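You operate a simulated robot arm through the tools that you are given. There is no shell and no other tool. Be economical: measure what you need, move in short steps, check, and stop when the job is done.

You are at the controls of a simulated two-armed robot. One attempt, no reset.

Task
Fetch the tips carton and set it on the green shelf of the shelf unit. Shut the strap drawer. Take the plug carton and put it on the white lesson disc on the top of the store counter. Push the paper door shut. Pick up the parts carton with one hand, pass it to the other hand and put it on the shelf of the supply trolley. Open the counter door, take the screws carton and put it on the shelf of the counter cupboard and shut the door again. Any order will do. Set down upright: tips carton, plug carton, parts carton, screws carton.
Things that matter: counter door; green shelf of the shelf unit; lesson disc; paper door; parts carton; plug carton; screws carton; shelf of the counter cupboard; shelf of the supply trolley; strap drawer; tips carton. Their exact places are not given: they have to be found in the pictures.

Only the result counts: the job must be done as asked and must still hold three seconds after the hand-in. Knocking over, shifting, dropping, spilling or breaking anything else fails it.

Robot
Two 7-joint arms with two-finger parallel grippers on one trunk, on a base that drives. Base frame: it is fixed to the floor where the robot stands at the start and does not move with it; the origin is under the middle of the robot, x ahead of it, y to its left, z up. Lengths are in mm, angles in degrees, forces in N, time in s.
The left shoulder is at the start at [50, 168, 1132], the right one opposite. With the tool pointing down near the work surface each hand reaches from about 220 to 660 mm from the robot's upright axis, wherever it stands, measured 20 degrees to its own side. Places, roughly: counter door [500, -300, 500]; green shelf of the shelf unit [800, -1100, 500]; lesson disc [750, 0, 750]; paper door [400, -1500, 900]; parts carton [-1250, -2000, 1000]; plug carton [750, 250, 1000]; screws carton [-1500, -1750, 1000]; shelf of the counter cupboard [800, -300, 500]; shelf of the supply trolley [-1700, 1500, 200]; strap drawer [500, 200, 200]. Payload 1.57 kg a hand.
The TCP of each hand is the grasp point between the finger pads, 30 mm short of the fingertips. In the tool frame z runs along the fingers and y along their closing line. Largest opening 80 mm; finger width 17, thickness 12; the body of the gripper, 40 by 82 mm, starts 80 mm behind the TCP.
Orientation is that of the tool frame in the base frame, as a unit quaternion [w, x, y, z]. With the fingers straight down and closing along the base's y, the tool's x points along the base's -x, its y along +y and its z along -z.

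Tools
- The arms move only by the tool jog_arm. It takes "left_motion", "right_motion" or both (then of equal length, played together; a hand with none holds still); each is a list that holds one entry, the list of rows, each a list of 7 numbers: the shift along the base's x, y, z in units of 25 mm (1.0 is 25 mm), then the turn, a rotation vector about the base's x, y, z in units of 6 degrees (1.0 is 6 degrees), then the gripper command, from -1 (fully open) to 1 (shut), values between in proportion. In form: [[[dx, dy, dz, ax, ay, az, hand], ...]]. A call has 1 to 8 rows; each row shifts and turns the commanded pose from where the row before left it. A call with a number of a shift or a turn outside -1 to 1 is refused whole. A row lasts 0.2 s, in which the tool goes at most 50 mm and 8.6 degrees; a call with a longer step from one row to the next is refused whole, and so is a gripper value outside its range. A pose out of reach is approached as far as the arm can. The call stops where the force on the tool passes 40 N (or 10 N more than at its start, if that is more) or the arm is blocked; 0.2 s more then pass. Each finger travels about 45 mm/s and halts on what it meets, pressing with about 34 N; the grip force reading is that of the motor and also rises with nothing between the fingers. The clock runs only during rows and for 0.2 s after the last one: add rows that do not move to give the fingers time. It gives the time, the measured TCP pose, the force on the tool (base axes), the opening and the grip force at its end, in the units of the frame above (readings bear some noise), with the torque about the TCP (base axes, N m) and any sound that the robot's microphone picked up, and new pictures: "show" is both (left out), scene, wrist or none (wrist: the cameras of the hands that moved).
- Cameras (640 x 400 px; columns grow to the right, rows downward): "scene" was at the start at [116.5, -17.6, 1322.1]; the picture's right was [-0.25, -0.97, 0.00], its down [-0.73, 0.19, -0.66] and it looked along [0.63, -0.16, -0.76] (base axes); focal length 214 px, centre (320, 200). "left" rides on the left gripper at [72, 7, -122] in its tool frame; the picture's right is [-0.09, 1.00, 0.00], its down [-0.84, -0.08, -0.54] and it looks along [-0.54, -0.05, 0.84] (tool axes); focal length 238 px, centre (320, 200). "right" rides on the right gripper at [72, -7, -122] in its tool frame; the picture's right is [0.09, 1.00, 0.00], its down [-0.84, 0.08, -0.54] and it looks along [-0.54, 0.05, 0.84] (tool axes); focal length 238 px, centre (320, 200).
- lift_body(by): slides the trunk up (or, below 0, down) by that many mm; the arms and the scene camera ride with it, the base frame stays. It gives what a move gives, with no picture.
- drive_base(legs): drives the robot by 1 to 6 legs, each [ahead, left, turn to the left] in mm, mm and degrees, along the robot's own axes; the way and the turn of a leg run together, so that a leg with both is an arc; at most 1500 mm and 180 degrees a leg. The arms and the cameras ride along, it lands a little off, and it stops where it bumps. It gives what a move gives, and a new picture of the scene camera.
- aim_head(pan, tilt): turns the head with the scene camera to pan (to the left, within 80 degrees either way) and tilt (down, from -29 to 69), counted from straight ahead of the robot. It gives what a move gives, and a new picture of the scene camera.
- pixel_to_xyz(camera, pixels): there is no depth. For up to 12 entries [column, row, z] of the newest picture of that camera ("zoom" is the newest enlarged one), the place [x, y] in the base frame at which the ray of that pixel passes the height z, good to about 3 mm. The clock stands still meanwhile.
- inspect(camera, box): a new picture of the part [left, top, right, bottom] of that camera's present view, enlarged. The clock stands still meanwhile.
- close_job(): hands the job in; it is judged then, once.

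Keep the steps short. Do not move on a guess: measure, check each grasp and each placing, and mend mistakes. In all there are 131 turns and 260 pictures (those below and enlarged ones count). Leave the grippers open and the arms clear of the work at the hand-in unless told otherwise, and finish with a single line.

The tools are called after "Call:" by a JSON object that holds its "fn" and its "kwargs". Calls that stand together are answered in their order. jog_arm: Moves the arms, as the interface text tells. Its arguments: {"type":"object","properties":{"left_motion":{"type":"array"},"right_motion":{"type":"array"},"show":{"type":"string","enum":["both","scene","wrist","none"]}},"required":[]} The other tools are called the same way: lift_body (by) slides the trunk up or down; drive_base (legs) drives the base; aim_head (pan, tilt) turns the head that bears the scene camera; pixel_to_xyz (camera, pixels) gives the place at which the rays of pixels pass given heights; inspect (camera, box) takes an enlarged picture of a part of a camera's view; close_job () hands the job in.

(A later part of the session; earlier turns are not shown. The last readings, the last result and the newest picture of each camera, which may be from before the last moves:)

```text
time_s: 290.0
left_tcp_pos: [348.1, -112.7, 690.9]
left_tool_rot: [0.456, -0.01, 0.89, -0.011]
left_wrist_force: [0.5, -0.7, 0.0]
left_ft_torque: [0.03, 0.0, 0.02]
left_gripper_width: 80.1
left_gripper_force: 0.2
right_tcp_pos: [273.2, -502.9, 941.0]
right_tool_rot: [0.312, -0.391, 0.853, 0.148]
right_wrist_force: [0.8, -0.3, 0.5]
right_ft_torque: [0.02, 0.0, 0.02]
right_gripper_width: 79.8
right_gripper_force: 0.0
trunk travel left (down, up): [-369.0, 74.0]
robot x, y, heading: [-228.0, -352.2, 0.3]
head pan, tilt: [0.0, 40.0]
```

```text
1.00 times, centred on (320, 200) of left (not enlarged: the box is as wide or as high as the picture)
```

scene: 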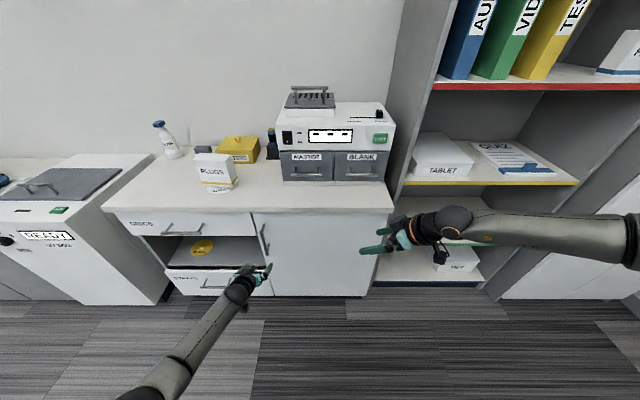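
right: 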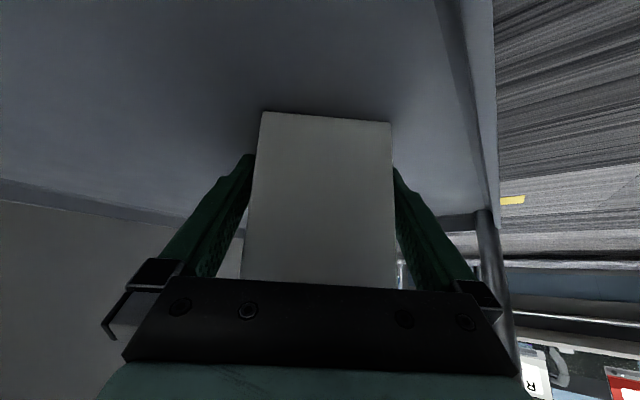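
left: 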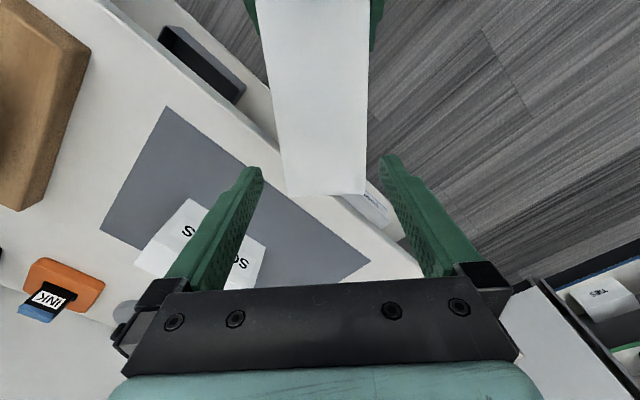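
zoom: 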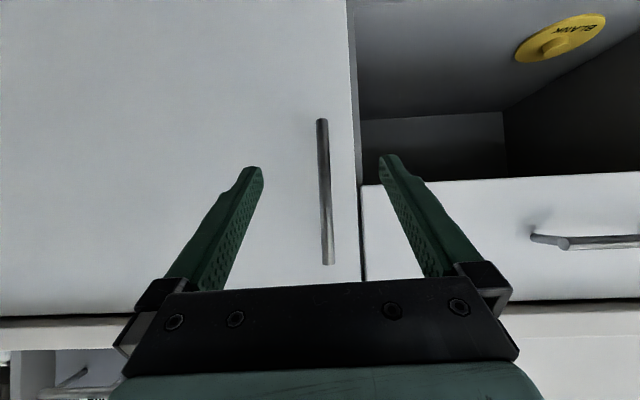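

The handle bar is centred between the fingers. I drive ahead 118 mm and grip it.

Call:
{"fn": "drive_base", "kwargs": {"legs": [[118, 0, 0]]}}

Call:
{"fn": "jog_arm", "kwargs": {"left_motion": [[[0, 0, 0, 0, 0, 0, 0], [0, 0, 0, 0, 0, 0, 1], [0, 0, 0, 0, 0, 0, 1], [0, 0, 0, 0, 0, 0, 1], [0, 0, 0, 0, 0, 0, 1], [0, 0, 0, 0, 0, 0, 1]]], "show": "wrist"}}

```text
time_s: 291.2
left_tcp_pos: [465.1, -111.4, 689.7]
left_tool_rot: [0.455, -0.011, 0.89, -0.01]
left_wrist_force: [0.3, 0.2, -0.2]
left_ft_torque: [-0.01, 0.0, 0.0]
left_gripper_width: 80.0
left_gripper_force: 0.0
right_tcp_pos: [391.9, -501.2, 942.6]
right_tool_rot: [0.312, -0.392, 0.852, 0.149]
right_wrist_force: [0.2, -1.0, 0.0]
right_ft_torque: [0.01, -0.01, -0.01]
right_gripper_width: 80.3
right_gripper_force: 0.0
trunk travel left (down, up): [-369.0, 74.0]
robot x, y, heading: [-110.5, -349.9, 0.5]
head pan, tilt: [0.0, 40.0]
```

scene: 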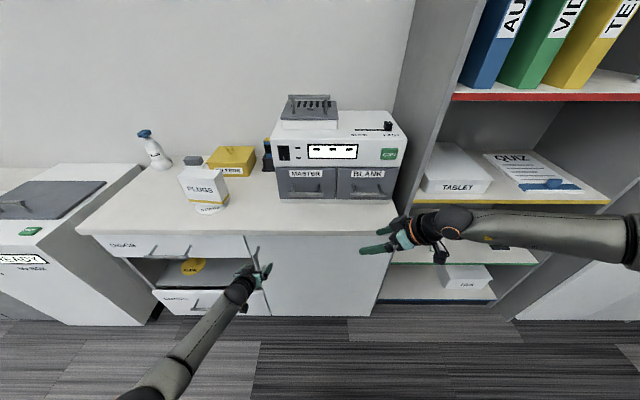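

```text
time_s: 292.6
left_tcp_pos: [463.8, -113.3, 690.5]
left_tool_rot: [0.456, -0.009, 0.89, -0.011]
left_wrist_force: [-0.2, -7.3, -1.5]
left_ft_torque: [0.58, -0.05, 0.03]
left_gripper_width: 14.1
left_gripper_force: 30.4
right_tcp_pos: [390.8, -501.1, 943.0]
right_tool_rot: [0.312, -0.392, 0.853, 0.149]
right_wrist_force: [0.6, 0.1, 0.2]
right_ft_torque: [0.0, 0.01, 0.03]
right_gripper_width: 80.0
right_gripper_force: 0.0
trunk travel left (down, up): [-369.0, 74.0]
robot x, y, heading: [-112.3, -348.2, 0.6]
head pan, tilt: [0.0, 40.0]
```

left: 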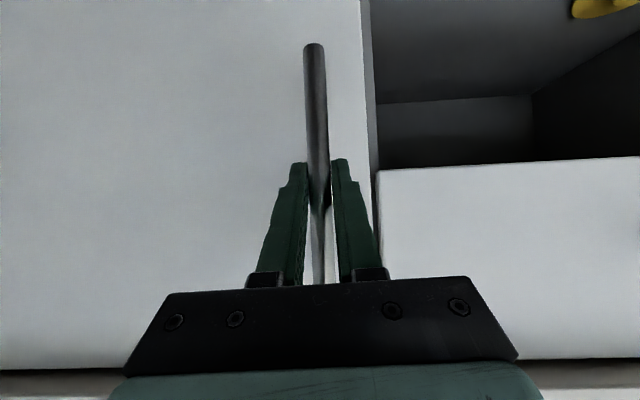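

The bar is gripped. I pull the door open by driving an arc about its hinge (10° first).

Call:
{"fn": "drive_base", "kwargs": {"legs": [[-47, -110, 10]]}}

```text
time_s: 294.2
left_tcp_pos: [378.5, -128.8, 689.7]
left_tool_rot: [0.454, -0.086, 0.886, 0.029]
left_wrist_force: [-2.3, 9.9, 2.8]
left_ft_torque: [0.59, 0.69, 0.06]
left_gripper_width: 14.3
left_gripper_force: 29.7
right_tcp_pos: [371.2, -528.1, 942.6]
right_tool_rot: [0.299, -0.462, 0.817, 0.174]
right_wrist_force: [0.1, 1.3, 0.2]
right_ft_torque: [-0.02, 0.02, -0.02]
right_gripper_width: 80.0
right_gripper_force: 0.1
trunk travel left (down, up): [-369.0, 74.0]
robot x, y, heading: [-154.1, -461.2, 9.9]
head pan, tilt: [0.0, 40.0]
```

scene: 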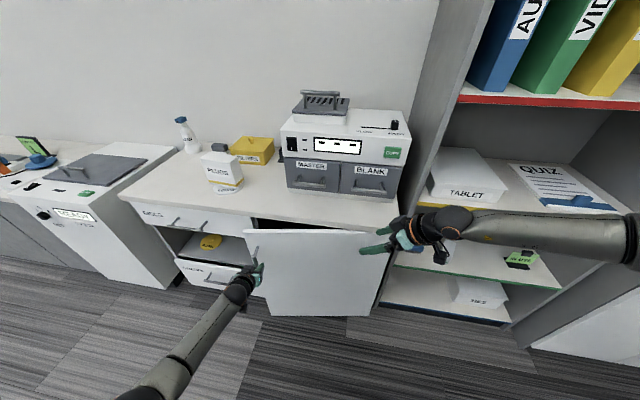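

The door follows. I continue the arc by another 50°.

Call:
{"fn": "drive_base", "kwargs": {"legs": [[-94, -221, 20], [-94, -221, 20], [-47, -110, 10]]}}

```text
time_s: 300.1
left_tcp_pos: [54.9, -402.4, 689.5]
left_tool_rot: [0.398, -0.45, 0.769, 0.219]
left_wrist_force: [-7.1, 3.5, 5.1]
left_ft_torque: [-0.2, 0.94, 0.04]
left_gripper_width: 14.0
left_gripper_force: 30.8
right_tcp_pos: [354.3, -672.0, 944.5]
right_tool_rot: [-0.198, 0.761, -0.549, -0.283]
right_wrist_force: [-0.9, -0.3, -0.5]
right_ft_torque: [-0.01, -0.01, 0.02]
right_gripper_width: 80.0
right_gripper_force: 0.2
trunk travel left (down, up): [-369.0, 74.0]
robot x, y, heading: [-30.1, -1025.5, 59.2]
head pan, tilt: [0.0, 40.0]
```

scene: 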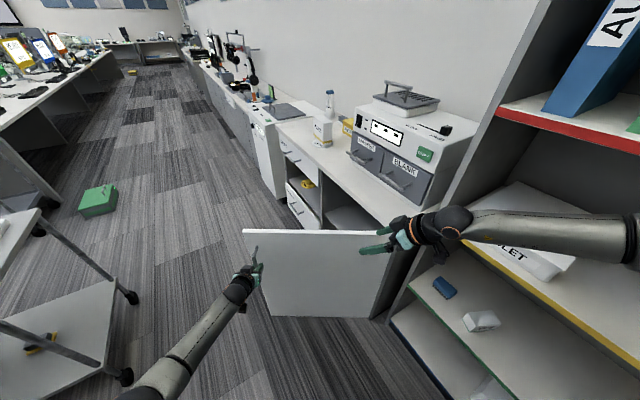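

The door is open 60°. I keep pulling by translation along the arc to about 105°.

Call:
{"fn": "drive_base", "kwargs": {"legs": [[-129, -29, 0], [-117, -64, 0], [-96, -91, 0]]}}

```text
time_s: 302.6
left_tcp_pos: [1.8, -664.4, 689.1]
left_tool_rot: [0.391, -0.452, 0.769, 0.226]
left_wrist_force: [-0.9, 1.0, 0.9]
left_ft_torque: [0.32, 0.05, 0.09]
left_gripper_width: 13.8
left_gripper_force: 30.3
right_tcp_pos: [314.6, -935.4, 941.8]
right_tool_rot: [-0.197, 0.762, -0.549, -0.282]
right_wrist_force: [-0.4, 0.6, -0.5]
right_ft_torque: [-0.01, 0.01, -0.01]
right_gripper_width: 79.8
right_gripper_force: 0.0
trunk travel left (down, up): [-369.0, 74.0]
robot x, y, heading: [-73.9, -1289.0, 59.4]
head pan, tilt: [0.0, 40.0]
stopped in leg 3: the force on the tool passed its limit at 43 N (the readings are from after the stop); the commanded pose is now the measured one
```

scene: 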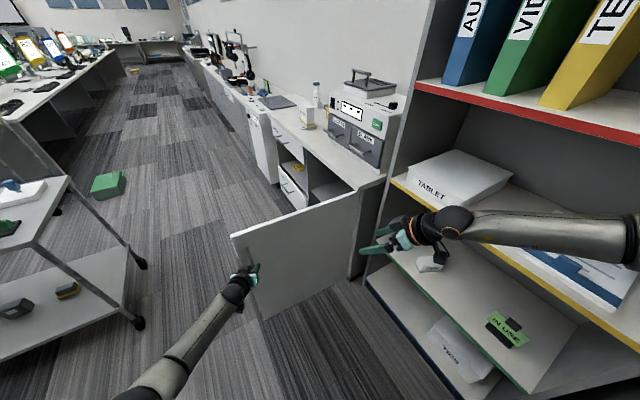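

The door is open 90° (at its stop). I let go, back off and go to a spot in front of the cupboard to look inside.

Call:
{"fn": "jog_arm", "kwargs": {"left_motion": [[[0, 0, 0, 0, 0, 0, -1], [0, 0, 0, 0, 0, 0, -1], [0, 0, 0, 0, 0, 0, -1], [0, 0, 0, 0, 0, 0, -1]]], "show": "none"}}

Call:
{"fn": "drive_base", "kwargs": {"legs": [[-150, 0, 0], [0, 0, -59.4], [-500, 0, 0], [0, 1030, 0]]}}

Call:
{"fn": "aim_head", "kwargs": {"pan": 0, "tilt": 30}}

Call:
{"fn": "inspect", "kwargs": {"camera": "scene", "box": [200, 130, 440, 280]}}

```text
time_s: 303.6
left_tcp_pos: [3.1, -663.4, 688.3]
left_tool_rot: [0.39, -0.453, 0.769, 0.226]
left_wrist_force: [0.1, 0.1, -0.5]
left_ft_torque: [0.02, -0.05, -0.01]
left_gripper_width: 80.1
left_gripper_force: 0.0
right_tcp_pos: [312.4, -934.4, 942.6]
right_tool_rot: [-0.198, 0.761, -0.549, -0.283]
right_wrist_force: [0.2, 0.1, -0.5]
right_ft_torque: [-0.02, -0.04, -0.02]
right_gripper_width: 79.9
right_gripper_force: 0.1
trunk travel left (down, up): [-369.0, 74.0]
robot x, y, heading: [-80.8, -1291.5, 59.3]
head pan, tilt: [0.0, 40.0]
```

```text
time_s: 309.2
left_tcp_pos: [160.7, -1154.0, 686.1]
left_tool_rot: [0.449, -0.021, 0.893, 0.009]
left_wrist_force: [0.3, 0.2, 1.2]
left_ft_torque: [-0.03, -0.01, 0.0]
left_gripper_width: 79.7
left_gripper_force: 0.1
right_tcp_pos: [93.6, -1563.0, 943.0]
right_tool_rot: [0.311, -0.397, 0.85, 0.151]
right_wrist_force: [-0.7, -0.2, 0.1]
right_ft_torque: [0.0, 0.01, 0.0]
right_gripper_width: 80.0
right_gripper_force: 0.0
trunk travel left (down, up): [-369.0, 74.0]
robot x, y, heading: [-417.5, -1420.1, 1.1]
head pan, tilt: [0.0, 40.0]
stopped in leg 3: the robot was blocked; the commanded pose is now the measured one
```

scene: 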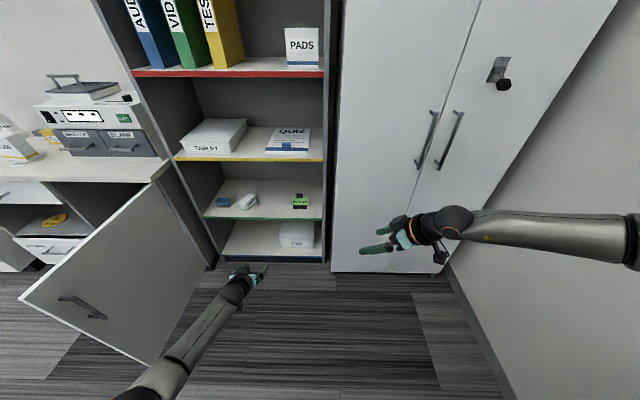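

```text
time_s: 309.9
left_tcp_pos: [159.3, -1155.8, 688.3]
left_tool_rot: [0.449, -0.021, 0.893, 0.01]
left_wrist_force: [0.1, -0.4, -0.2]
left_ft_torque: [0.0, 0.02, 0.0]
left_gripper_width: 79.8
left_gripper_force: 0.1
right_tcp_pos: [93.2, -1562.5, 944.2]
right_tool_rot: [0.311, -0.398, 0.85, 0.152]
right_wrist_force: [0.3, -0.1, 0.1]
right_ft_torque: [0.0, -0.03, -0.03]
right_gripper_width: 80.0
right_gripper_force: 0.1
trunk travel left (down, up): [-369.0, 74.0]
robot x, y, heading: [-414.3, -1420.1, 1.0]
head pan, tilt: [0.0, 30.0]
```

scene: 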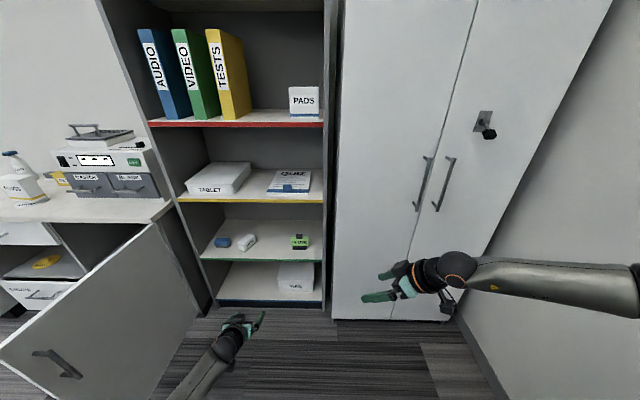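

```text
2.67 times, centred on (320, 205) of scene
```

zoom: 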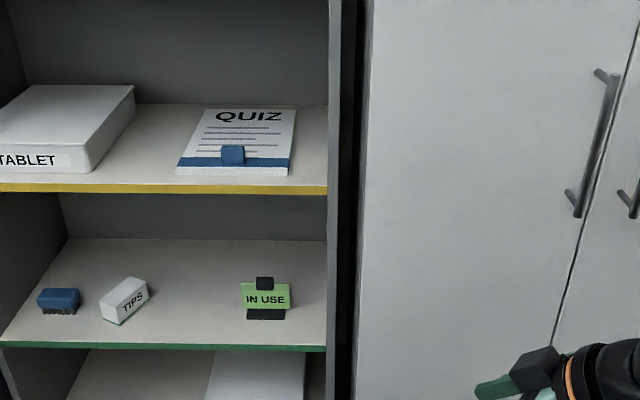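

The base bumped the table corner behind, gently. I route around instead: first left a little, then back, then left in front of the cupboard.

Call:
{"fn": "drive_base", "kwargs": {"legs": [[0, 270, -1], [-400, 0, 0], [0, 760, 0]]}}

Call:
{"fn": "inspect", "kwargs": {"camera": "scene", "box": [220, 140, 420, 265]}}

```text
time_s: 320.2
left_tcp_pos: [-236.1, -255.6, 688.5]
left_tool_rot: [0.449, -0.013, 0.893, 0.005]
left_wrist_force: [0.2, 0.4, 0.0]
left_ft_torque: [0.0, 0.04, 0.03]
left_gripper_width: 79.9
left_gripper_force: 0.0
right_tcp_pos: [-309.3, -662.0, 943.7]
right_tool_rot: [0.312, -0.39, 0.853, 0.149]
right_wrist_force: [0.4, 0.2, 0.0]
right_ft_torque: [-0.02, 0.05, -0.01]
right_gripper_width: 79.7
right_gripper_force: 0.0
trunk travel left (down, up): [-369.0, 74.0]
robot x, y, heading: [-814.4, -505.7, 0.1]
head pan, tilt: [0.0, 30.0]
stopped in leg 3: the robot was blocked; the commanded pose is now the measured one
```

scene: 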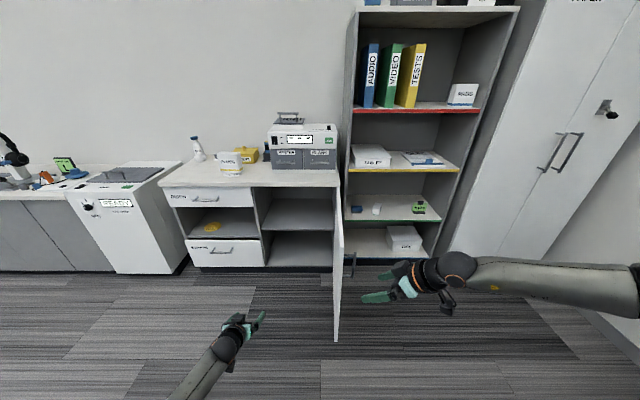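

```text
3.20 times, centred on (320, 202) of scene
```

zoom: 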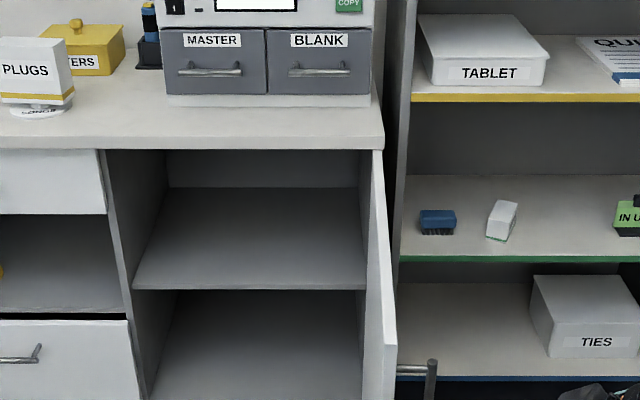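

The cupboard's shelf is visible (front edge at zoom row 288). I measure it.

Call:
{"fn": "pixel_to_xyz", "kwargs": {"camera": "zoom", "pixels": [[250, 289, 400], [250, 289, 450], [250, 289, 500], [133, 289, 450], [367, 289, 450], [250, 187, 450], [375, 150, 830], [385, 380, 100]]}}

Call:
{"fn": "aim_head", "kwargs": {"pan": 70, "tilt": 50}}

```text
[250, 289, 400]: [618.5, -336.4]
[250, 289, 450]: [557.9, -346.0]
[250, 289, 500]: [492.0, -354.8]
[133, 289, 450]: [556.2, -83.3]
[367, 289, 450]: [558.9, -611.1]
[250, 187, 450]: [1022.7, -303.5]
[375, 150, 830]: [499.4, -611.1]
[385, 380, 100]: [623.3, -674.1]
```

```text
time_s: 321.6
left_tcp_pos: [-235.0, -255.4, 686.4]
left_tool_rot: [0.45, -0.012, 0.893, 0.004]
left_wrist_force: [-0.3, 0.2, -0.2]
left_ft_torque: [0.01, -0.01, 0.01]
left_gripper_width: 80.1
left_gripper_force: 0.0
right_tcp_pos: [-310.9, -661.8, 943.2]
right_tool_rot: [0.313, -0.39, 0.853, 0.149]
right_wrist_force: [0.8, 0.7, 0.9]
right_ft_torque: [0.0, -0.02, 0.01]
right_gripper_width: 80.2
right_gripper_force: 0.2
trunk travel left (down, up): [-369.0, 74.0]
robot x, y, heading: [-809.4, -506.8, -0.0]
head pan, tilt: [70.0, 50.0]
```

scene: 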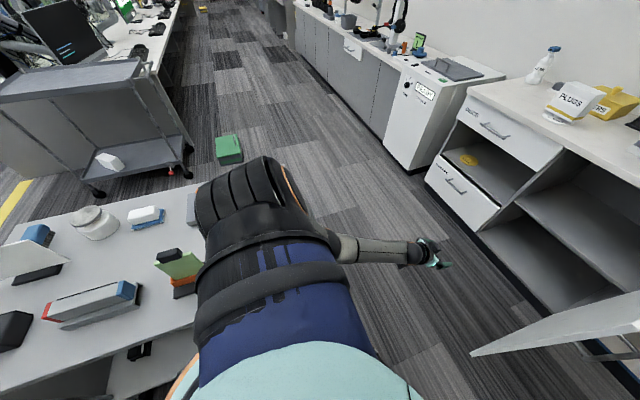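

The shelf is at z≈465–475, y -90..-600. I move off the cart, straighten and turn the left hand for the SCREWS pick, and drive to the table.

Call:
{"fn": "drive_base", "kwargs": {"legs": [[0, -250, 0]]}}

Call:
{"fn": "jog_arm", "kwargs": {"left_motion": [[[-0.3, 0, 1, 0, 1, 0, -1], [-0.3, 0, 1, 0, 1, 0, -1], [-0.3, 0, 1, 0, 1, 0, -1], [-0.3, 0, 1, 0, 1, 0, -1], [-0.3, 0, 1, 0, 1, 0, -1], [-0.3, 0, 1, 0, 1, 0, -1], [-0.3, 0, 1, 0, 1, 0, -1], [-0.3, 0, 1, 0, 1, 0, -1]]], "show": "none"}}

Call:
{"fn": "jog_arm", "kwargs": {"left_motion": [[[0, 0, 0.8, 0, 1, 0, -1], [0, 0, 0.8, 0, 0, -1, -1], [0, 0, 0.8, 0, 0, -1, -1], [0, 0, 0.8, 0, 0, -1, -1], [0, 0, 0, 0, 0, -1, -1], [0, 0, 0, 0, 0, -1, -1], [0, 0, 0, 0, 0, -1, -1], [0, 0, 0, 0, 0, -1, -1]]], "show": "none"}}

Call:
{"fn": "jog_arm", "kwargs": {"left_motion": [[[0, 0, 0, 0, 0, -1, -1], [0, 0, 0, 0, 0, -1, -1], [0, 0, 0, 0, 0, -1, -1], [0, 0, 0, 0, 0, -1, -1], [0, 0, 0, 0, 0, -1, -1], [0, 0, 0, 0, 0, -1, -1], [0, 0, 0, 0, 0, -1, -1], [0, 0, 0, 0, 0, -1, -1]]], "show": "none"}}

Call:
{"fn": "lift_body", "kwargs": {"by": 70}}

Call:
{"fn": "drive_base", "kwargs": {"legs": [[0, 0, -90], [200, 0, 0], [0, -770, 0], [250, 0, 0]]}}

Call:
{"fn": "aim_head", "kwargs": {"pan": 5, "tilt": 45}}

```text
time_s: 324.4
left_tcp_pos: [-235.0, -506.7, 686.4]
left_tool_rot: [0.449, -0.013, 0.893, 0.006]
left_wrist_force: [-0.4, -0.1, 0.6]
left_ft_torque: [-0.05, 0.01, 0.01]
left_gripper_width: 79.9
left_gripper_force: 0.1
right_tcp_pos: [-308.8, -912.4, 942.5]
right_tool_rot: [0.312, -0.39, 0.853, 0.15]
right_wrist_force: [0.3, -0.1, -0.1]
right_ft_torque: [0.0, 0.04, -0.01]
right_gripper_width: 80.1
right_gripper_force: 0.1
trunk travel left (down, up): [-369.0, 74.0]
robot x, y, heading: [-812.1, -758.3, 0.0]
head pan, tilt: [70.0, 50.0]
```

scene: 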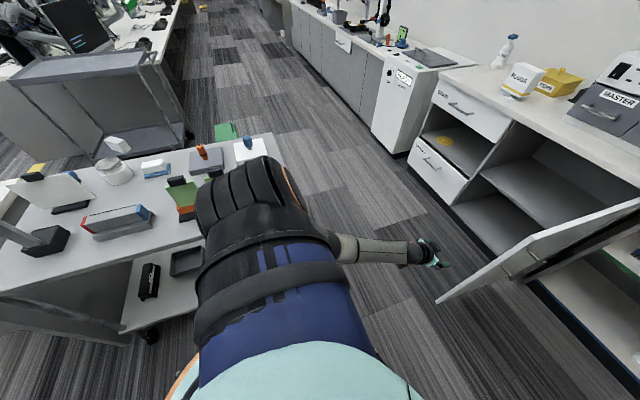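

```text
time_s: 326.2
left_tcp_pos: [-296.2, -504.8, 886.2]
left_tool_rot: [0.046, -0.009, 0.999, 0.01]
left_wrist_force: [0.5, 0.3, -1.1]
left_ft_torque: [0.0, -0.04, 0.0]
left_gripper_width: 80.2
left_gripper_force: 0.0
right_tcp_pos: [-308.3, -912.4, 943.6]
right_tool_rot: [0.313, -0.39, 0.853, 0.15]
right_wrist_force: [-0.1, -0.5, 0.5]
right_ft_torque: [-0.01, 0.03, 0.01]
right_gripper_width: 79.9
right_gripper_force: 0.2
trunk travel left (down, up): [-369.0, 74.0]
robot x, y, heading: [-810.0, -756.4, -0.0]
head pan, tilt: [70.0, 50.0]
```

```text
time_s: 328.0
left_tcp_pos: [-294.2, -507.2, 967.2]
left_tool_rot: [-0.001, 0.351, 0.936, 0.012]
left_wrist_force: [-0.5, 0.3, -0.3]
left_ft_torque: [0.03, -0.02, -0.01]
left_gripper_width: 79.8
left_gripper_force: 0.0
right_tcp_pos: [-310.1, -911.8, 943.8]
right_tool_rot: [0.312, -0.39, 0.853, 0.15]
right_wrist_force: [0.6, 0.5, -0.5]
right_ft_torque: [0.01, -0.01, 0.01]
right_gripper_width: 80.0
right_gripper_force: 0.0
trunk travel left (down, up): [-369.0, 74.0]
robot x, y, heading: [-814.1, -758.8, 0.2]
head pan, tilt: [70.0, 50.0]
```

```text
time_s: 329.8
left_tcp_pos: [-293.6, -506.2, 968.2]
left_tool_rot: [0.004, 0.702, 0.713, 0.01]
left_wrist_force: [0.3, -0.1, -0.7]
left_ft_torque: [-0.01, -0.01, 0.0]
left_gripper_width: 80.3
left_gripper_force: 0.2
right_tcp_pos: [-309.8, -913.5, 944.0]
right_tool_rot: [0.313, -0.39, 0.853, 0.149]
right_wrist_force: [0.3, -0.8, 0.5]
right_ft_torque: [0.01, 0.04, -0.01]
right_gripper_width: 80.0
right_gripper_force: 0.1
trunk travel left (down, up): [-369.0, 74.0]
robot x, y, heading: [-808.4, -758.4, -0.1]
head pan, tilt: [70.0, 50.0]
```

```text
time_s: 330.9
left_tcp_pos: [-292.9, -506.5, 1038.2]
left_tool_rot: [0.002, 0.701, 0.713, 0.01]
left_wrist_force: [0.2, -0.5, 0.1]
left_ft_torque: [0.04, 0.02, -0.03]
left_gripper_width: 80.0
left_gripper_force: 0.0
right_tcp_pos: [-309.5, -913.5, 1014.0]
right_tool_rot: [0.312, -0.389, 0.854, 0.149]
right_wrist_force: [0.5, -0.2, -0.2]
right_ft_torque: [-0.05, -0.01, -0.03]
right_gripper_width: 80.1
right_gripper_force: 0.1
trunk travel left (down, up): [-439.0, 4.0]
robot x, y, heading: [-815.3, -756.3, 0.0]
head pan, tilt: [70.0, 50.0]
```

```text
time_s: 344.6
left_tcp_pos: [-1394.3, -1687.7, 1038.2]
left_tool_rot: [0.009, 1.0, -0.024, 0.005]
left_wrist_force: [-0.4, 0.0, -1.0]
left_ft_torque: [-0.01, -0.01, -0.01]
left_gripper_width: 80.3
left_gripper_force: 0.1
right_tcp_pos: [-1800.2, -1644.4, 1013.3]
right_tool_rot: [0.321, 0.358, 0.868, -0.126]
right_wrist_force: [0.8, 0.6, -0.3]
right_ft_torque: [0.02, 0.0, 0.0]
right_gripper_width: 80.0
right_gripper_force: 0.1
trunk travel left (down, up): [-439.0, 4.0]
robot x, y, heading: [-1613.0, -1150.5, -93.8]
head pan, tilt: [70.0, 50.0]
```

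scene: 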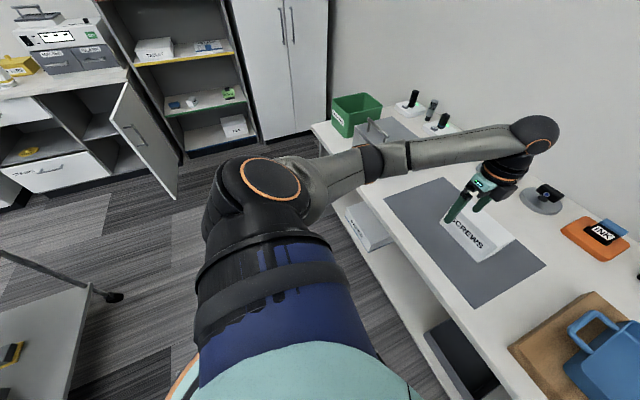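

```text
time_s: 346.0
left_tcp_pos: [-1395.3, -1686.1, 1038.4]
left_tool_rot: [0.01, 1.0, -0.025, 0.005]
left_wrist_force: [-0.8, 0.0, -0.5]
left_ft_torque: [-0.01, 0.0, 0.01]
left_gripper_width: 79.9
left_gripper_force: 0.1
right_tcp_pos: [-1799.6, -1642.8, 1013.4]
right_tool_rot: [0.322, 0.357, 0.867, -0.126]
right_wrist_force: [0.0, 0.1, 0.4]
right_ft_torque: [-0.01, -0.01, 0.0]
right_gripper_width: 80.2
right_gripper_force: 0.0
trunk travel left (down, up): [-439.0, 4.0]
robot x, y, heading: [-1611.2, -1154.4, -93.9]
head pan, tilt: [5.0, 45.0]
```

scene: 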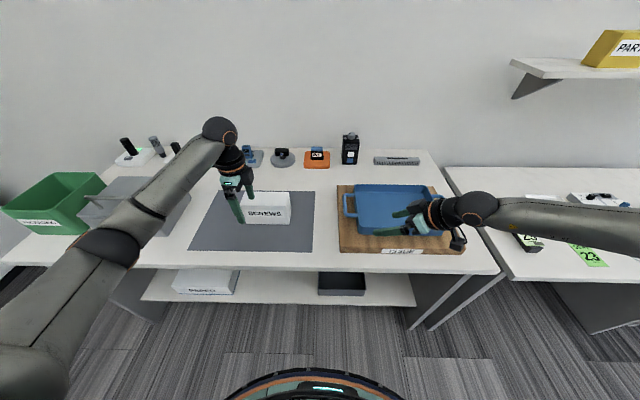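

Heading is 4° off. I correct it while driving 129 mm ahead so the left hand comes over SCREWS, then check from above.

Call:
{"fn": "drive_base", "kwargs": {"legs": [[129, -10, 3.9]]}}

Call:
{"fn": "inspect", "kwargs": {"camera": "left", "box": [0, 0, 640, 400]}}

```text
time_s: 347.3
left_tcp_pos: [-1374.5, -1802.1, 1038.9]
left_tool_rot: [0.01, 1.0, 0.008, 0.005]
left_wrist_force: [-0.2, 0.1, -0.6]
left_ft_torque: [0.0, -0.02, -0.02]
left_gripper_width: 80.2
left_gripper_force: 0.1
right_tcp_pos: [-1780.6, -1785.5, 1014.7]
right_tool_rot: [0.326, 0.328, 0.879, -0.115]
right_wrist_force: [-0.2, -1.2, 0.1]
right_ft_torque: [0.02, -0.01, -0.01]
right_gripper_width: 80.0
right_gripper_force: 0.1
trunk travel left (down, up): [-439.0, 4.0]
robot x, y, heading: [-1624.6, -1285.6, -89.9]
head pan, tilt: [5.0, 45.0]
```

scene: 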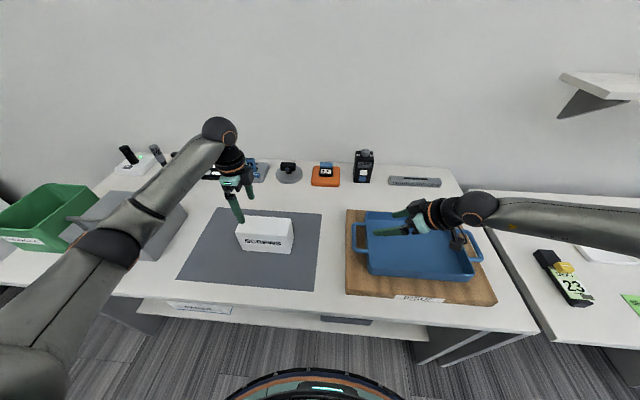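

```text
1.00 times, centred on (320, 200) of left (not enlarged: the box is as wide or as high as the picture)
```

zoom: 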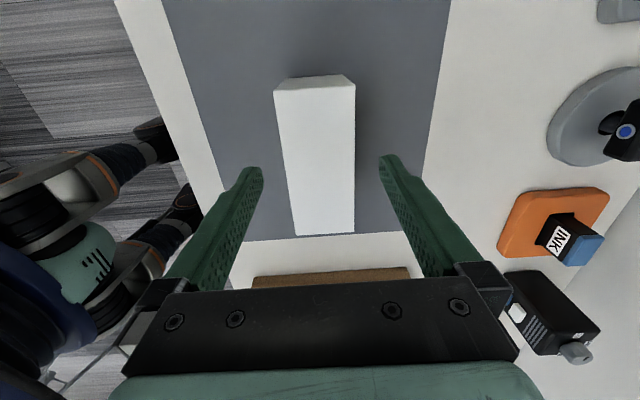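

Call:
{"fn": "pixel_to_xyz", "kwargs": {"camera": "zoom", "pixels": [[275, 92, 930], [355, 86, 930], [295, 237, 930], [354, 234, 930], [321, 162, 1008]]}}

```text
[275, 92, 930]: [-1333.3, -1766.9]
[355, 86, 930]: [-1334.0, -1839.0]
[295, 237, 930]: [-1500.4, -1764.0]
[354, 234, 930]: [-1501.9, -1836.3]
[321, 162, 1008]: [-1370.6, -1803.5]
```

SCREWS is aligned: y-centre -1802, with the hand 40 mm from its left end. I go down 151 mm and grip, then lift.

Call:
{"fn": "jog_arm", "kwargs": {"left_motion": [[[0, 0, -0.8, 0, 0, 0, -1], [0, 0, -0.8, 0, 0, 0, -1], [0, 0, -0.9, 0, 0, 0, -1], [0, 0, -0.9, 0, 0, 0, -1], [0, 0, -0.9, 0, 0, 0, -1], [0, 0, -0.9, 0, 0, 0, -1], [0, 0, -0.8, 0, 0, 0, -1]]], "show": "none"}}

Call:
{"fn": "jog_arm", "kwargs": {"left_motion": [[[0, 0, 0, 0, 0, 0, 1], [0, 0, 0, 0, 0, 0, 1], [0, 0, 0, 0, 0, 0, 1], [0, 0, 0.6, 0, 0, 0, 1], [0, 0.3, 0.8, 0, 0, 0, 1], [0, 0.3, 0.8, 0, 0, 0, 1], [0, 0.3, 0.8, 0, 0, 0, 1]]], "show": "both"}}

```text
time_s: 348.9
left_tcp_pos: [-1373.7, -1799.2, 887.9]
left_tool_rot: [0.01, 1.0, 0.008, 0.005]
left_wrist_force: [-0.8, -0.4, 0.5]
left_ft_torque: [0.0, -0.01, -0.01]
left_gripper_width: 80.2
left_gripper_force: 0.0
right_tcp_pos: [-1780.1, -1785.3, 1012.8]
right_tool_rot: [0.327, 0.328, 0.879, -0.116]
right_wrist_force: [-0.4, 0.2, 0.0]
right_ft_torque: [-0.02, 0.02, -0.04]
right_gripper_width: 80.1
right_gripper_force: 0.0
trunk travel left (down, up): [-439.0, 4.0]
robot x, y, heading: [-1626.7, -1280.1, -90.1]
head pan, tilt: [5.0, 45.0]
```

```text
time_s: 350.5
left_tcp_pos: [-1373.9, -1776.9, 963.0]
left_tool_rot: [0.01, 1.0, 0.009, 0.005]
left_wrist_force: [-0.1, 1.0, -3.0]
left_ft_torque: [0.01, -0.11, -0.01]
left_gripper_width: 69.9
left_gripper_force: 34.0
right_tcp_pos: [-1781.0, -1785.1, 1014.8]
right_tool_rot: [0.326, 0.329, 0.879, -0.116]
right_wrist_force: [-0.7, -0.2, 0.1]
right_ft_torque: [0.01, -0.02, 0.02]
right_gripper_width: 80.1
right_gripper_force: 0.1
trunk travel left (down, up): [-439.0, 4.0]
robot x, y, heading: [-1623.2, -1280.5, -90.2]
head pan, tilt: [5.0, 45.0]
```

scene: 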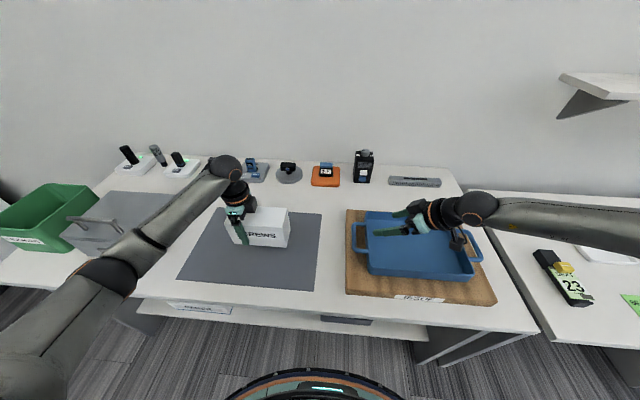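
left: 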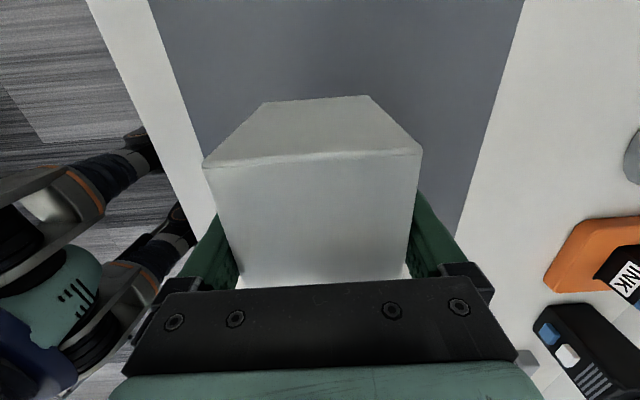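

Held. I turn it 90° so its held end faces me, above the mat, then lower it to the table.

Call:
{"fn": "jog_arm", "kwargs": {"left_motion": [[[0, 0.2, 0, 0, 0, 1, 1], [0, 0.2, 0, 0, 0, 1, 1], [0, 0.2, 0, 0, 0, 1, 1], [0, 0.2, 0, 0, 0, 1, 1], [0, 0.2, 0, 0, 0, 1, 1], [0, 0.2, 0, 0, 0, 1, 1], [0, 0.2, 0, 0, 0, 1, 1], [0, 0.2, 0, 0, 0, 1, 1]]], "show": "none"}}

Call:
{"fn": "jog_arm", "kwargs": {"left_motion": [[[0, 0.2, 0, 0, 0, 1, 1], [0, 0.2, 0, 0, 0, 1, 1], [0, 0.2, 0, 0, 0, 1, 1], [0, 0.2, 0, 0, 0, 1, 1], [0, 0.2, 0, 0, 0, 1, 1], [0, 0.2, 0, 0, 0, 1, 1], [0, 0.2, 0, 0, 0, 1, 1], [0, 0, -0.5, 0, 0, 0, 1]]], "show": "none"}}

Call:
{"fn": "jog_arm", "kwargs": {"left_motion": [[[0, 0, -0.7, 0, 0, 0, 1], [0, 0, -0.7, 0, 0, 0, 1], [0, 0, -0.5, 0, 0, 0, 1], [0, 0, -0.3, 0, 0, 0, 1], [0, 0, -0.15, 0, 0, 0, 1], [0, 0, 0, 0, 0, 0, 1]]], "show": "both"}}

```text
time_s: 352.3
left_tcp_pos: [-1373.6, -1739.0, 962.7]
left_tool_rot: [0.007, 0.91, 0.415, 0.01]
left_wrist_force: [0.1, -0.8, -3.8]
left_ft_torque: [0.06, -0.07, 0.0]
left_gripper_width: 70.0
left_gripper_force: 33.8
right_tcp_pos: [-1779.8, -1785.7, 1013.4]
right_tool_rot: [0.326, 0.329, 0.879, -0.116]
right_wrist_force: [0.7, -0.4, 0.1]
right_ft_torque: [-0.02, 0.03, 0.01]
right_gripper_width: 80.0
right_gripper_force: 0.2
trunk travel left (down, up): [-439.0, 4.0]
robot x, y, heading: [-1626.8, -1281.1, -90.4]
head pan, tilt: [5.0, 45.0]
```

```text
time_s: 354.1
left_tcp_pos: [-1375.7, -1702.3, 949.9]
left_tool_rot: [0.004, 0.701, 0.713, 0.011]
left_wrist_force: [-0.4, -0.2, -3.0]
left_ft_torque: [0.06, 0.01, -0.03]
left_gripper_width: 69.8
left_gripper_force: 33.9
right_tcp_pos: [-1780.6, -1784.3, 1013.7]
right_tool_rot: [0.326, 0.329, 0.879, -0.116]
right_wrist_force: [0.1, 0.2, -0.1]
right_ft_torque: [0.0, 0.01, -0.01]
right_gripper_width: 79.8
right_gripper_force: 0.1
trunk travel left (down, up): [-439.0, 4.0]
robot x, y, heading: [-1625.8, -1283.0, -90.0]
head pan, tilt: [5.0, 45.0]
```

```text
time_s: 355.5
left_tcp_pos: [-1374.8, -1703.3, 893.1]
left_tool_rot: [0.003, 0.701, 0.713, 0.011]
left_wrist_force: [0.3, 0.7, -3.3]
left_ft_torque: [0.09, -0.02, 0.0]
left_gripper_width: 69.8
left_gripper_force: 34.0
right_tcp_pos: [-1778.9, -1784.7, 1014.4]
right_tool_rot: [0.326, 0.328, 0.879, -0.117]
right_wrist_force: [0.4, 0.6, 0.4]
right_ft_torque: [-0.02, -0.02, -0.02]
right_gripper_width: 79.7
right_gripper_force: 0.0
trunk travel left (down, up): [-439.0, 4.0]
robot x, y, heading: [-1629.8, -1282.1, -90.3]
head pan, tilt: [5.0, 45.0]
```

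scene: 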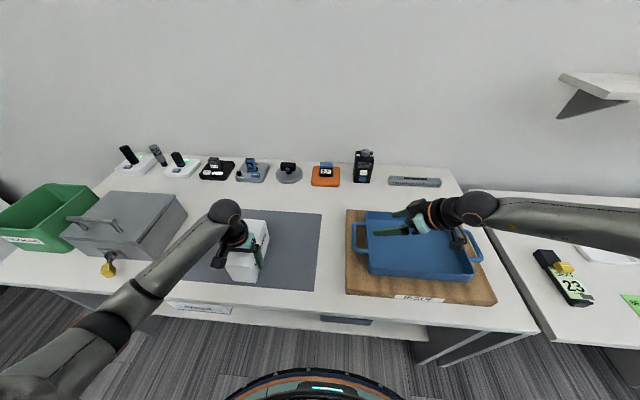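
left: 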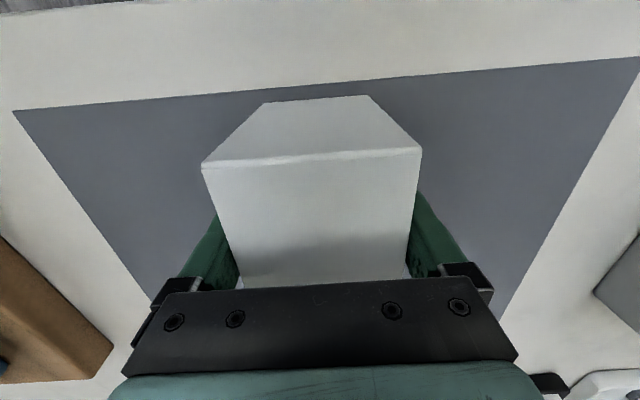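

I set it down, release, and pitch the hand forward 54° in place.

Call:
{"fn": "jog_arm", "kwargs": {"left_motion": [[[0, 0, -0.1, 0, 0, 0, 1], [0, 0, -0.1, 0, 0, 0, 1], [0, 0, 0, 0, 0, 0, 0], [0, 0, 0, 0, 0, 0, -1], [0, 0, 0, 0, 0, 0, -1], [0, 0, 0, 0, 0, 0, -1]]], "show": "none"}}

Call:
{"fn": "jog_arm", "kwargs": {"left_motion": [[[0, 0, 0, -1, 0, 0, -1], [0, 0, 0, -1, 0, 0, -1], [0, 0, 0, -1, 0, 0, -1], [0, 0, 0, -1, 0, 0, -1], [0, 0, 0, -1, 0, 0, -1], [0, 0, 0, -1, 0, 0, -1], [0, 0, 0, -1, 0, 0, -1], [0, 0, 0, -1, 0, 0, -1]]], "show": "both"}}

```text
time_s: 356.9
left_tcp_pos: [-1375.4, -1703.0, 886.3]
left_tool_rot: [0.004, 0.702, 0.712, 0.01]
left_wrist_force: [-0.2, -0.2, -0.1]
left_ft_torque: [-0.02, 0.02, 0.01]
left_gripper_width: 79.8
left_gripper_force: 0.1
right_tcp_pos: [-1781.0, -1785.5, 1013.9]
right_tool_rot: [0.326, 0.329, 0.879, -0.116]
right_wrist_force: [-0.2, 0.0, 0.2]
right_ft_torque: [0.01, -0.03, 0.0]
right_gripper_width: 80.0
right_gripper_force: 0.0
trunk travel left (down, up): [-439.0, 4.0]
robot x, y, heading: [-1628.4, -1280.5, -89.8]
head pan, tilt: [5.0, 45.0]
```

```text
time_s: 358.7
left_tcp_pos: [-1374.0, -1704.0, 885.4]
left_tool_rot: [0.29, 0.639, 0.655, -0.28]
left_wrist_force: [0.1, -0.3, -0.2]
left_ft_torque: [0.01, -0.01, 0.0]
left_gripper_width: 80.0
left_gripper_force: 0.1
right_tcp_pos: [-1780.0, -1784.2, 1014.2]
right_tool_rot: [0.327, 0.329, 0.879, -0.116]
right_wrist_force: [0.5, 0.1, 0.0]
right_ft_torque: [0.0, 0.01, -0.01]
right_gripper_width: 79.8
right_gripper_force: 0.0
trunk travel left (down, up): [-439.0, 4.0]
robot x, y, heading: [-1626.0, -1282.3, -89.9]
head pan, tilt: [5.0, 45.0]
```

scene: 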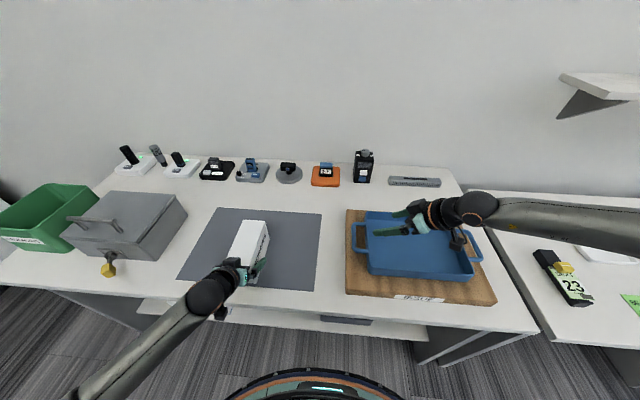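
left: 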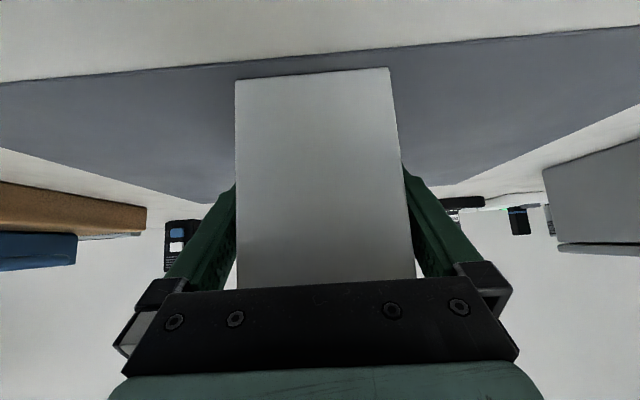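

The fingers straddle the end nicely. I close, then lift and back off.

Call:
{"fn": "jog_arm", "kwargs": {"left_motion": [[[0, 0, 0, 0, 0, 0, 0.5], [0, 0, 0, 0, 0, 0, 1], [0, 0, 0, 0, 0, 0, 1], [0, 0, 0, 0, 0, 0, 1], [0, 0, 0.5, 0, 0, 0, 1], [0, 0, 0.7, 0, 0, 0, 1]]], "show": "none"}}

Call:
{"fn": "drive_base", "kwargs": {"legs": [[-280, 0, 0]]}}

Call:
{"fn": "inspect", "kwargs": {"camera": "left", "box": [0, 0, 640, 400]}}

```text
time_s: 360.1
left_tcp_pos: [-1372.5, -1703.5, 914.7]
left_tool_rot: [0.288, 0.64, 0.655, -0.279]
left_wrist_force: [0.2, 0.5, -3.0]
left_ft_torque: [0.1, -0.02, -0.02]
left_gripper_width: 70.0
left_gripper_force: 34.2
right_tcp_pos: [-1779.9, -1785.5, 1014.4]
right_tool_rot: [0.326, 0.328, 0.879, -0.116]
right_wrist_force: [0.4, 0.2, 0.7]
right_ft_torque: [0.0, -0.01, 0.0]
right_gripper_width: 80.0
right_gripper_force: 0.0
trunk travel left (down, up): [-439.0, 4.0]
robot x, y, heading: [-1626.5, -1281.7, -89.9]
head pan, tilt: [5.0, 45.0]
```

```text
time_s: 362.1
left_tcp_pos: [-1372.8, -1423.2, 916.0]
left_tool_rot: [0.289, 0.639, 0.656, -0.28]
left_wrist_force: [-0.7, -0.5, -2.6]
left_ft_torque: [0.09, 0.02, -0.01]
left_gripper_width: 70.1
left_gripper_force: 34.4
right_tcp_pos: [-1779.2, -1505.8, 1014.6]
right_tool_rot: [0.326, 0.328, 0.879, -0.116]
right_wrist_force: [-1.1, 0.4, 0.0]
right_ft_torque: [-0.01, 0.01, -0.01]
right_gripper_width: 79.8
right_gripper_force: 0.0
trunk travel left (down, up): [-439.0, 4.0]
robot x, y, heading: [-1627.8, -1002.3, -89.8]
head pan, tilt: [5.0, 45.0]
```

scene: 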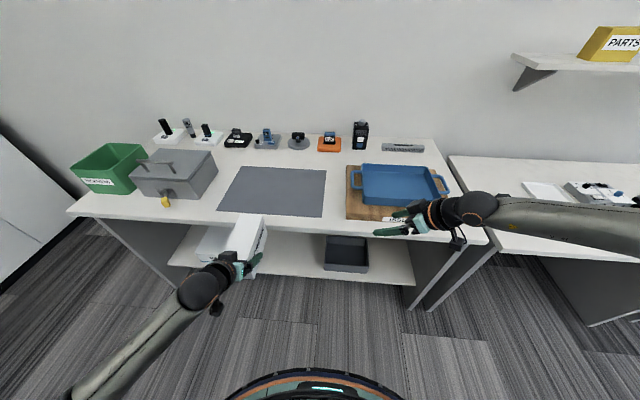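

```text
1.00 times, centred on (320, 200) of left (not enlarged: the box is as wide or as high as the picture)
```

zoom: 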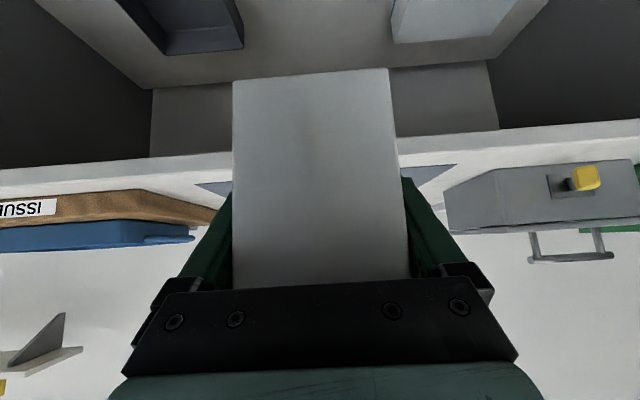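

SCREWS is held level. I turn to heading -45° and drive round (keeping high, clear of the cart and the open door) to a staging point in front of the cupboard.

Call:
{"fn": "drive_base", "kwargs": {"legs": [[0, 0, 45], [904, 904, 0], [-836, 836, 0]]}}

Call:
{"fn": "aim_head", "kwargs": {"pan": 20, "tilt": 45}}

```text
time_s: 379.8
left_tcp_pos: [119.2, 89.0, 915.6]
left_tool_rot: [0.372, 0.349, 0.846, -0.153]
left_wrist_force: [0.9, 0.8, -2.8]
left_ft_torque: [0.05, 0.08, -0.02]
left_gripper_width: 69.6
left_gripper_force: 34.0
right_tcp_pos: [-118.7, -251.9, 1014.1]
right_tool_rot: [0.345, -0.022, 0.938, 0.014]
right_wrist_force: [0.5, -0.8, 1.0]
right_ft_torque: [0.03, 0.05, -0.01]
right_gripper_width: 79.9
right_gripper_force: 0.0
trunk travel left (down, up): [-439.0, 4.0]
robot x, y, heading: [-354.8, 222.2, -46.2]
head pan, tilt: [5.0, 45.0]
```

scene: 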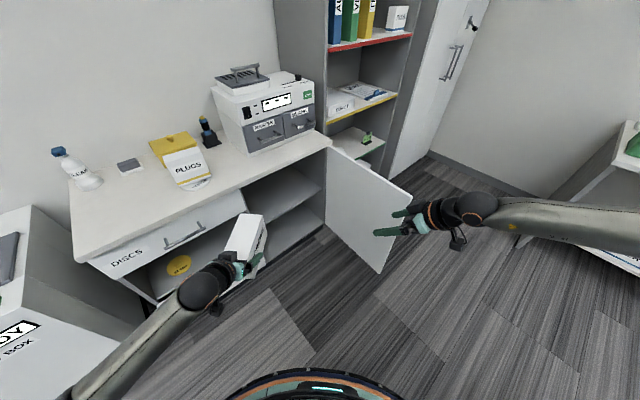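

```text
time_s: 380.6
left_tcp_pos: [119.2, 88.7, 915.1]
left_tool_rot: [0.372, 0.349, 0.847, -0.152]
left_wrist_force: [0.4, 0.2, -2.9]
left_ft_torque: [0.08, 0.11, -0.02]
left_gripper_width: 69.8
left_gripper_force: 33.9
right_tcp_pos: [-119.6, -250.1, 1013.5]
right_tool_rot: [0.345, -0.022, 0.938, 0.013]
right_wrist_force: [-0.7, -0.2, 0.1]
right_ft_torque: [-0.01, 0.0, 0.02]
right_gripper_width: 80.3
right_gripper_force: 0.1
trunk travel left (down, up): [-439.0, 4.0]
robot x, y, heading: [-356.5, 217.5, -46.3]
head pan, tilt: [20.0, 45.0]
```

scene: 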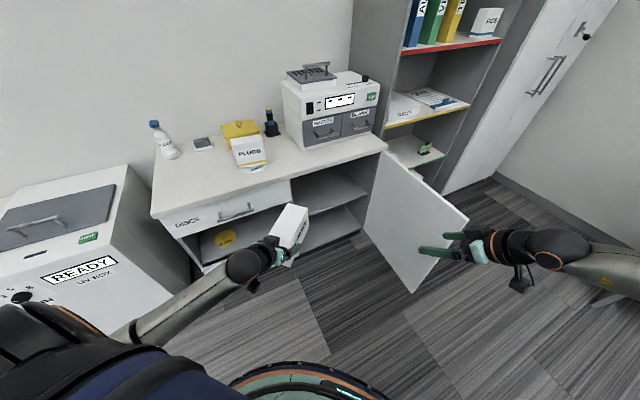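

I lower the trunk and extend the left hand to shelf height, still in free space.

Call:
{"fn": "lift_body", "kwargs": {"by": -243}}

Call:
{"fn": "jog_arm", "kwargs": {"left_motion": [[[0.7, -0.73, -0.7, 0, 0, 0, 1], [0.7, -0.73, -0.7, 0, 0, 0, 1], [0.7, -0.73, -0.7, 0, 0, 0, 1], [0.7, -0.73, -0.7, 0, 0, 0, 1], [0.7, -0.73, -0.7, 0, 0, 0, 1], [0.7, -0.73, -0.7, 0, 0, 0, 1], [0.4, -0.4, -0.7, 0, 0, 0, 1]]], "show": "both"}}

```text
time_s: 383.1
left_tcp_pos: [119.9, 88.9, 672.7]
left_tool_rot: [0.371, 0.349, 0.847, -0.151]
left_wrist_force: [0.2, 0.0, -2.0]
left_ft_torque: [0.09, 0.09, 0.01]
left_gripper_width: 69.9
left_gripper_force: 33.9
right_tcp_pos: [-118.9, -250.9, 770.9]
right_tool_rot: [0.346, -0.022, 0.938, 0.013]
right_wrist_force: [0.8, 0.8, -0.6]
right_ft_torque: [0.0, 0.01, 0.0]
right_gripper_width: 80.1
right_gripper_force: 0.1
trunk travel left (down, up): [-196.0, 247.0]
robot x, y, heading: [-352.6, 217.2, -46.3]
head pan, tilt: [20.0, 45.0]
```

```text
time_s: 384.7
left_tcp_pos: [234.9, -30.1, 548.7]
left_tool_rot: [0.372, 0.349, 0.846, -0.152]
left_wrist_force: [0.2, -0.4, -3.0]
left_ft_torque: [0.04, 0.09, 0.0]
left_gripper_width: 70.0
left_gripper_force: 34.5
right_tcp_pos: [-119.4, -251.1, 770.2]
right_tool_rot: [0.345, -0.023, 0.938, 0.014]
right_wrist_force: [0.1, -0.3, 0.1]
right_ft_torque: [0.0, -0.02, -0.02]
right_gripper_width: 79.7
right_gripper_force: 0.0
trunk travel left (down, up): [-196.0, 247.0]
robot x, y, heading: [-351.0, 216.2, -46.3]
head pan, tilt: [20.0, 45.0]
```

scene: 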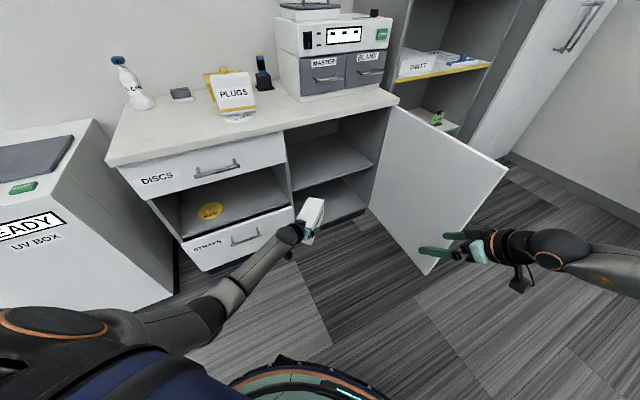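
left: 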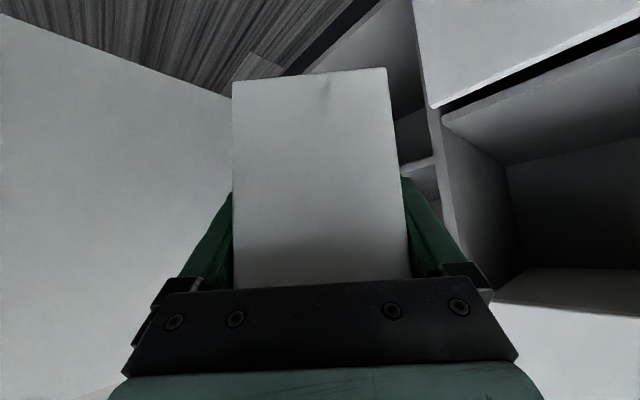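

Call:
{"fn": "inspect", "kwargs": {"camera": "scene", "box": [270, 100, 410, 230]}}

```text
3.08 times, centred on (340, 165) of scene
```

zoom: 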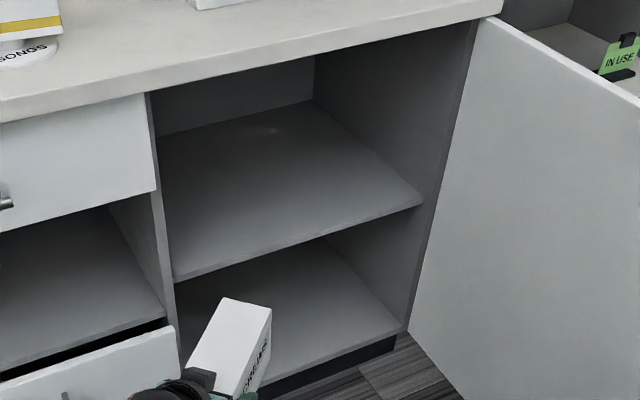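

Call:
{"fn": "pixel_to_xyz", "kwargs": {"camera": "zoom", "pixels": [[174, 280, 440], [174, 280, 480], [423, 204, 440], [423, 204, 480], [315, 100, 450], [160, 138, 450], [250, 365, 590], [407, 330, 30]]}}

```text
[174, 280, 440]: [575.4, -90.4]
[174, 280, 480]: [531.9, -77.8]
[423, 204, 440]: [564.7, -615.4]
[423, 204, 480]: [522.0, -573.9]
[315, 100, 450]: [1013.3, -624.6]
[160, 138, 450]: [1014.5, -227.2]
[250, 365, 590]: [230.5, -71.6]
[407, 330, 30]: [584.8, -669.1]
```

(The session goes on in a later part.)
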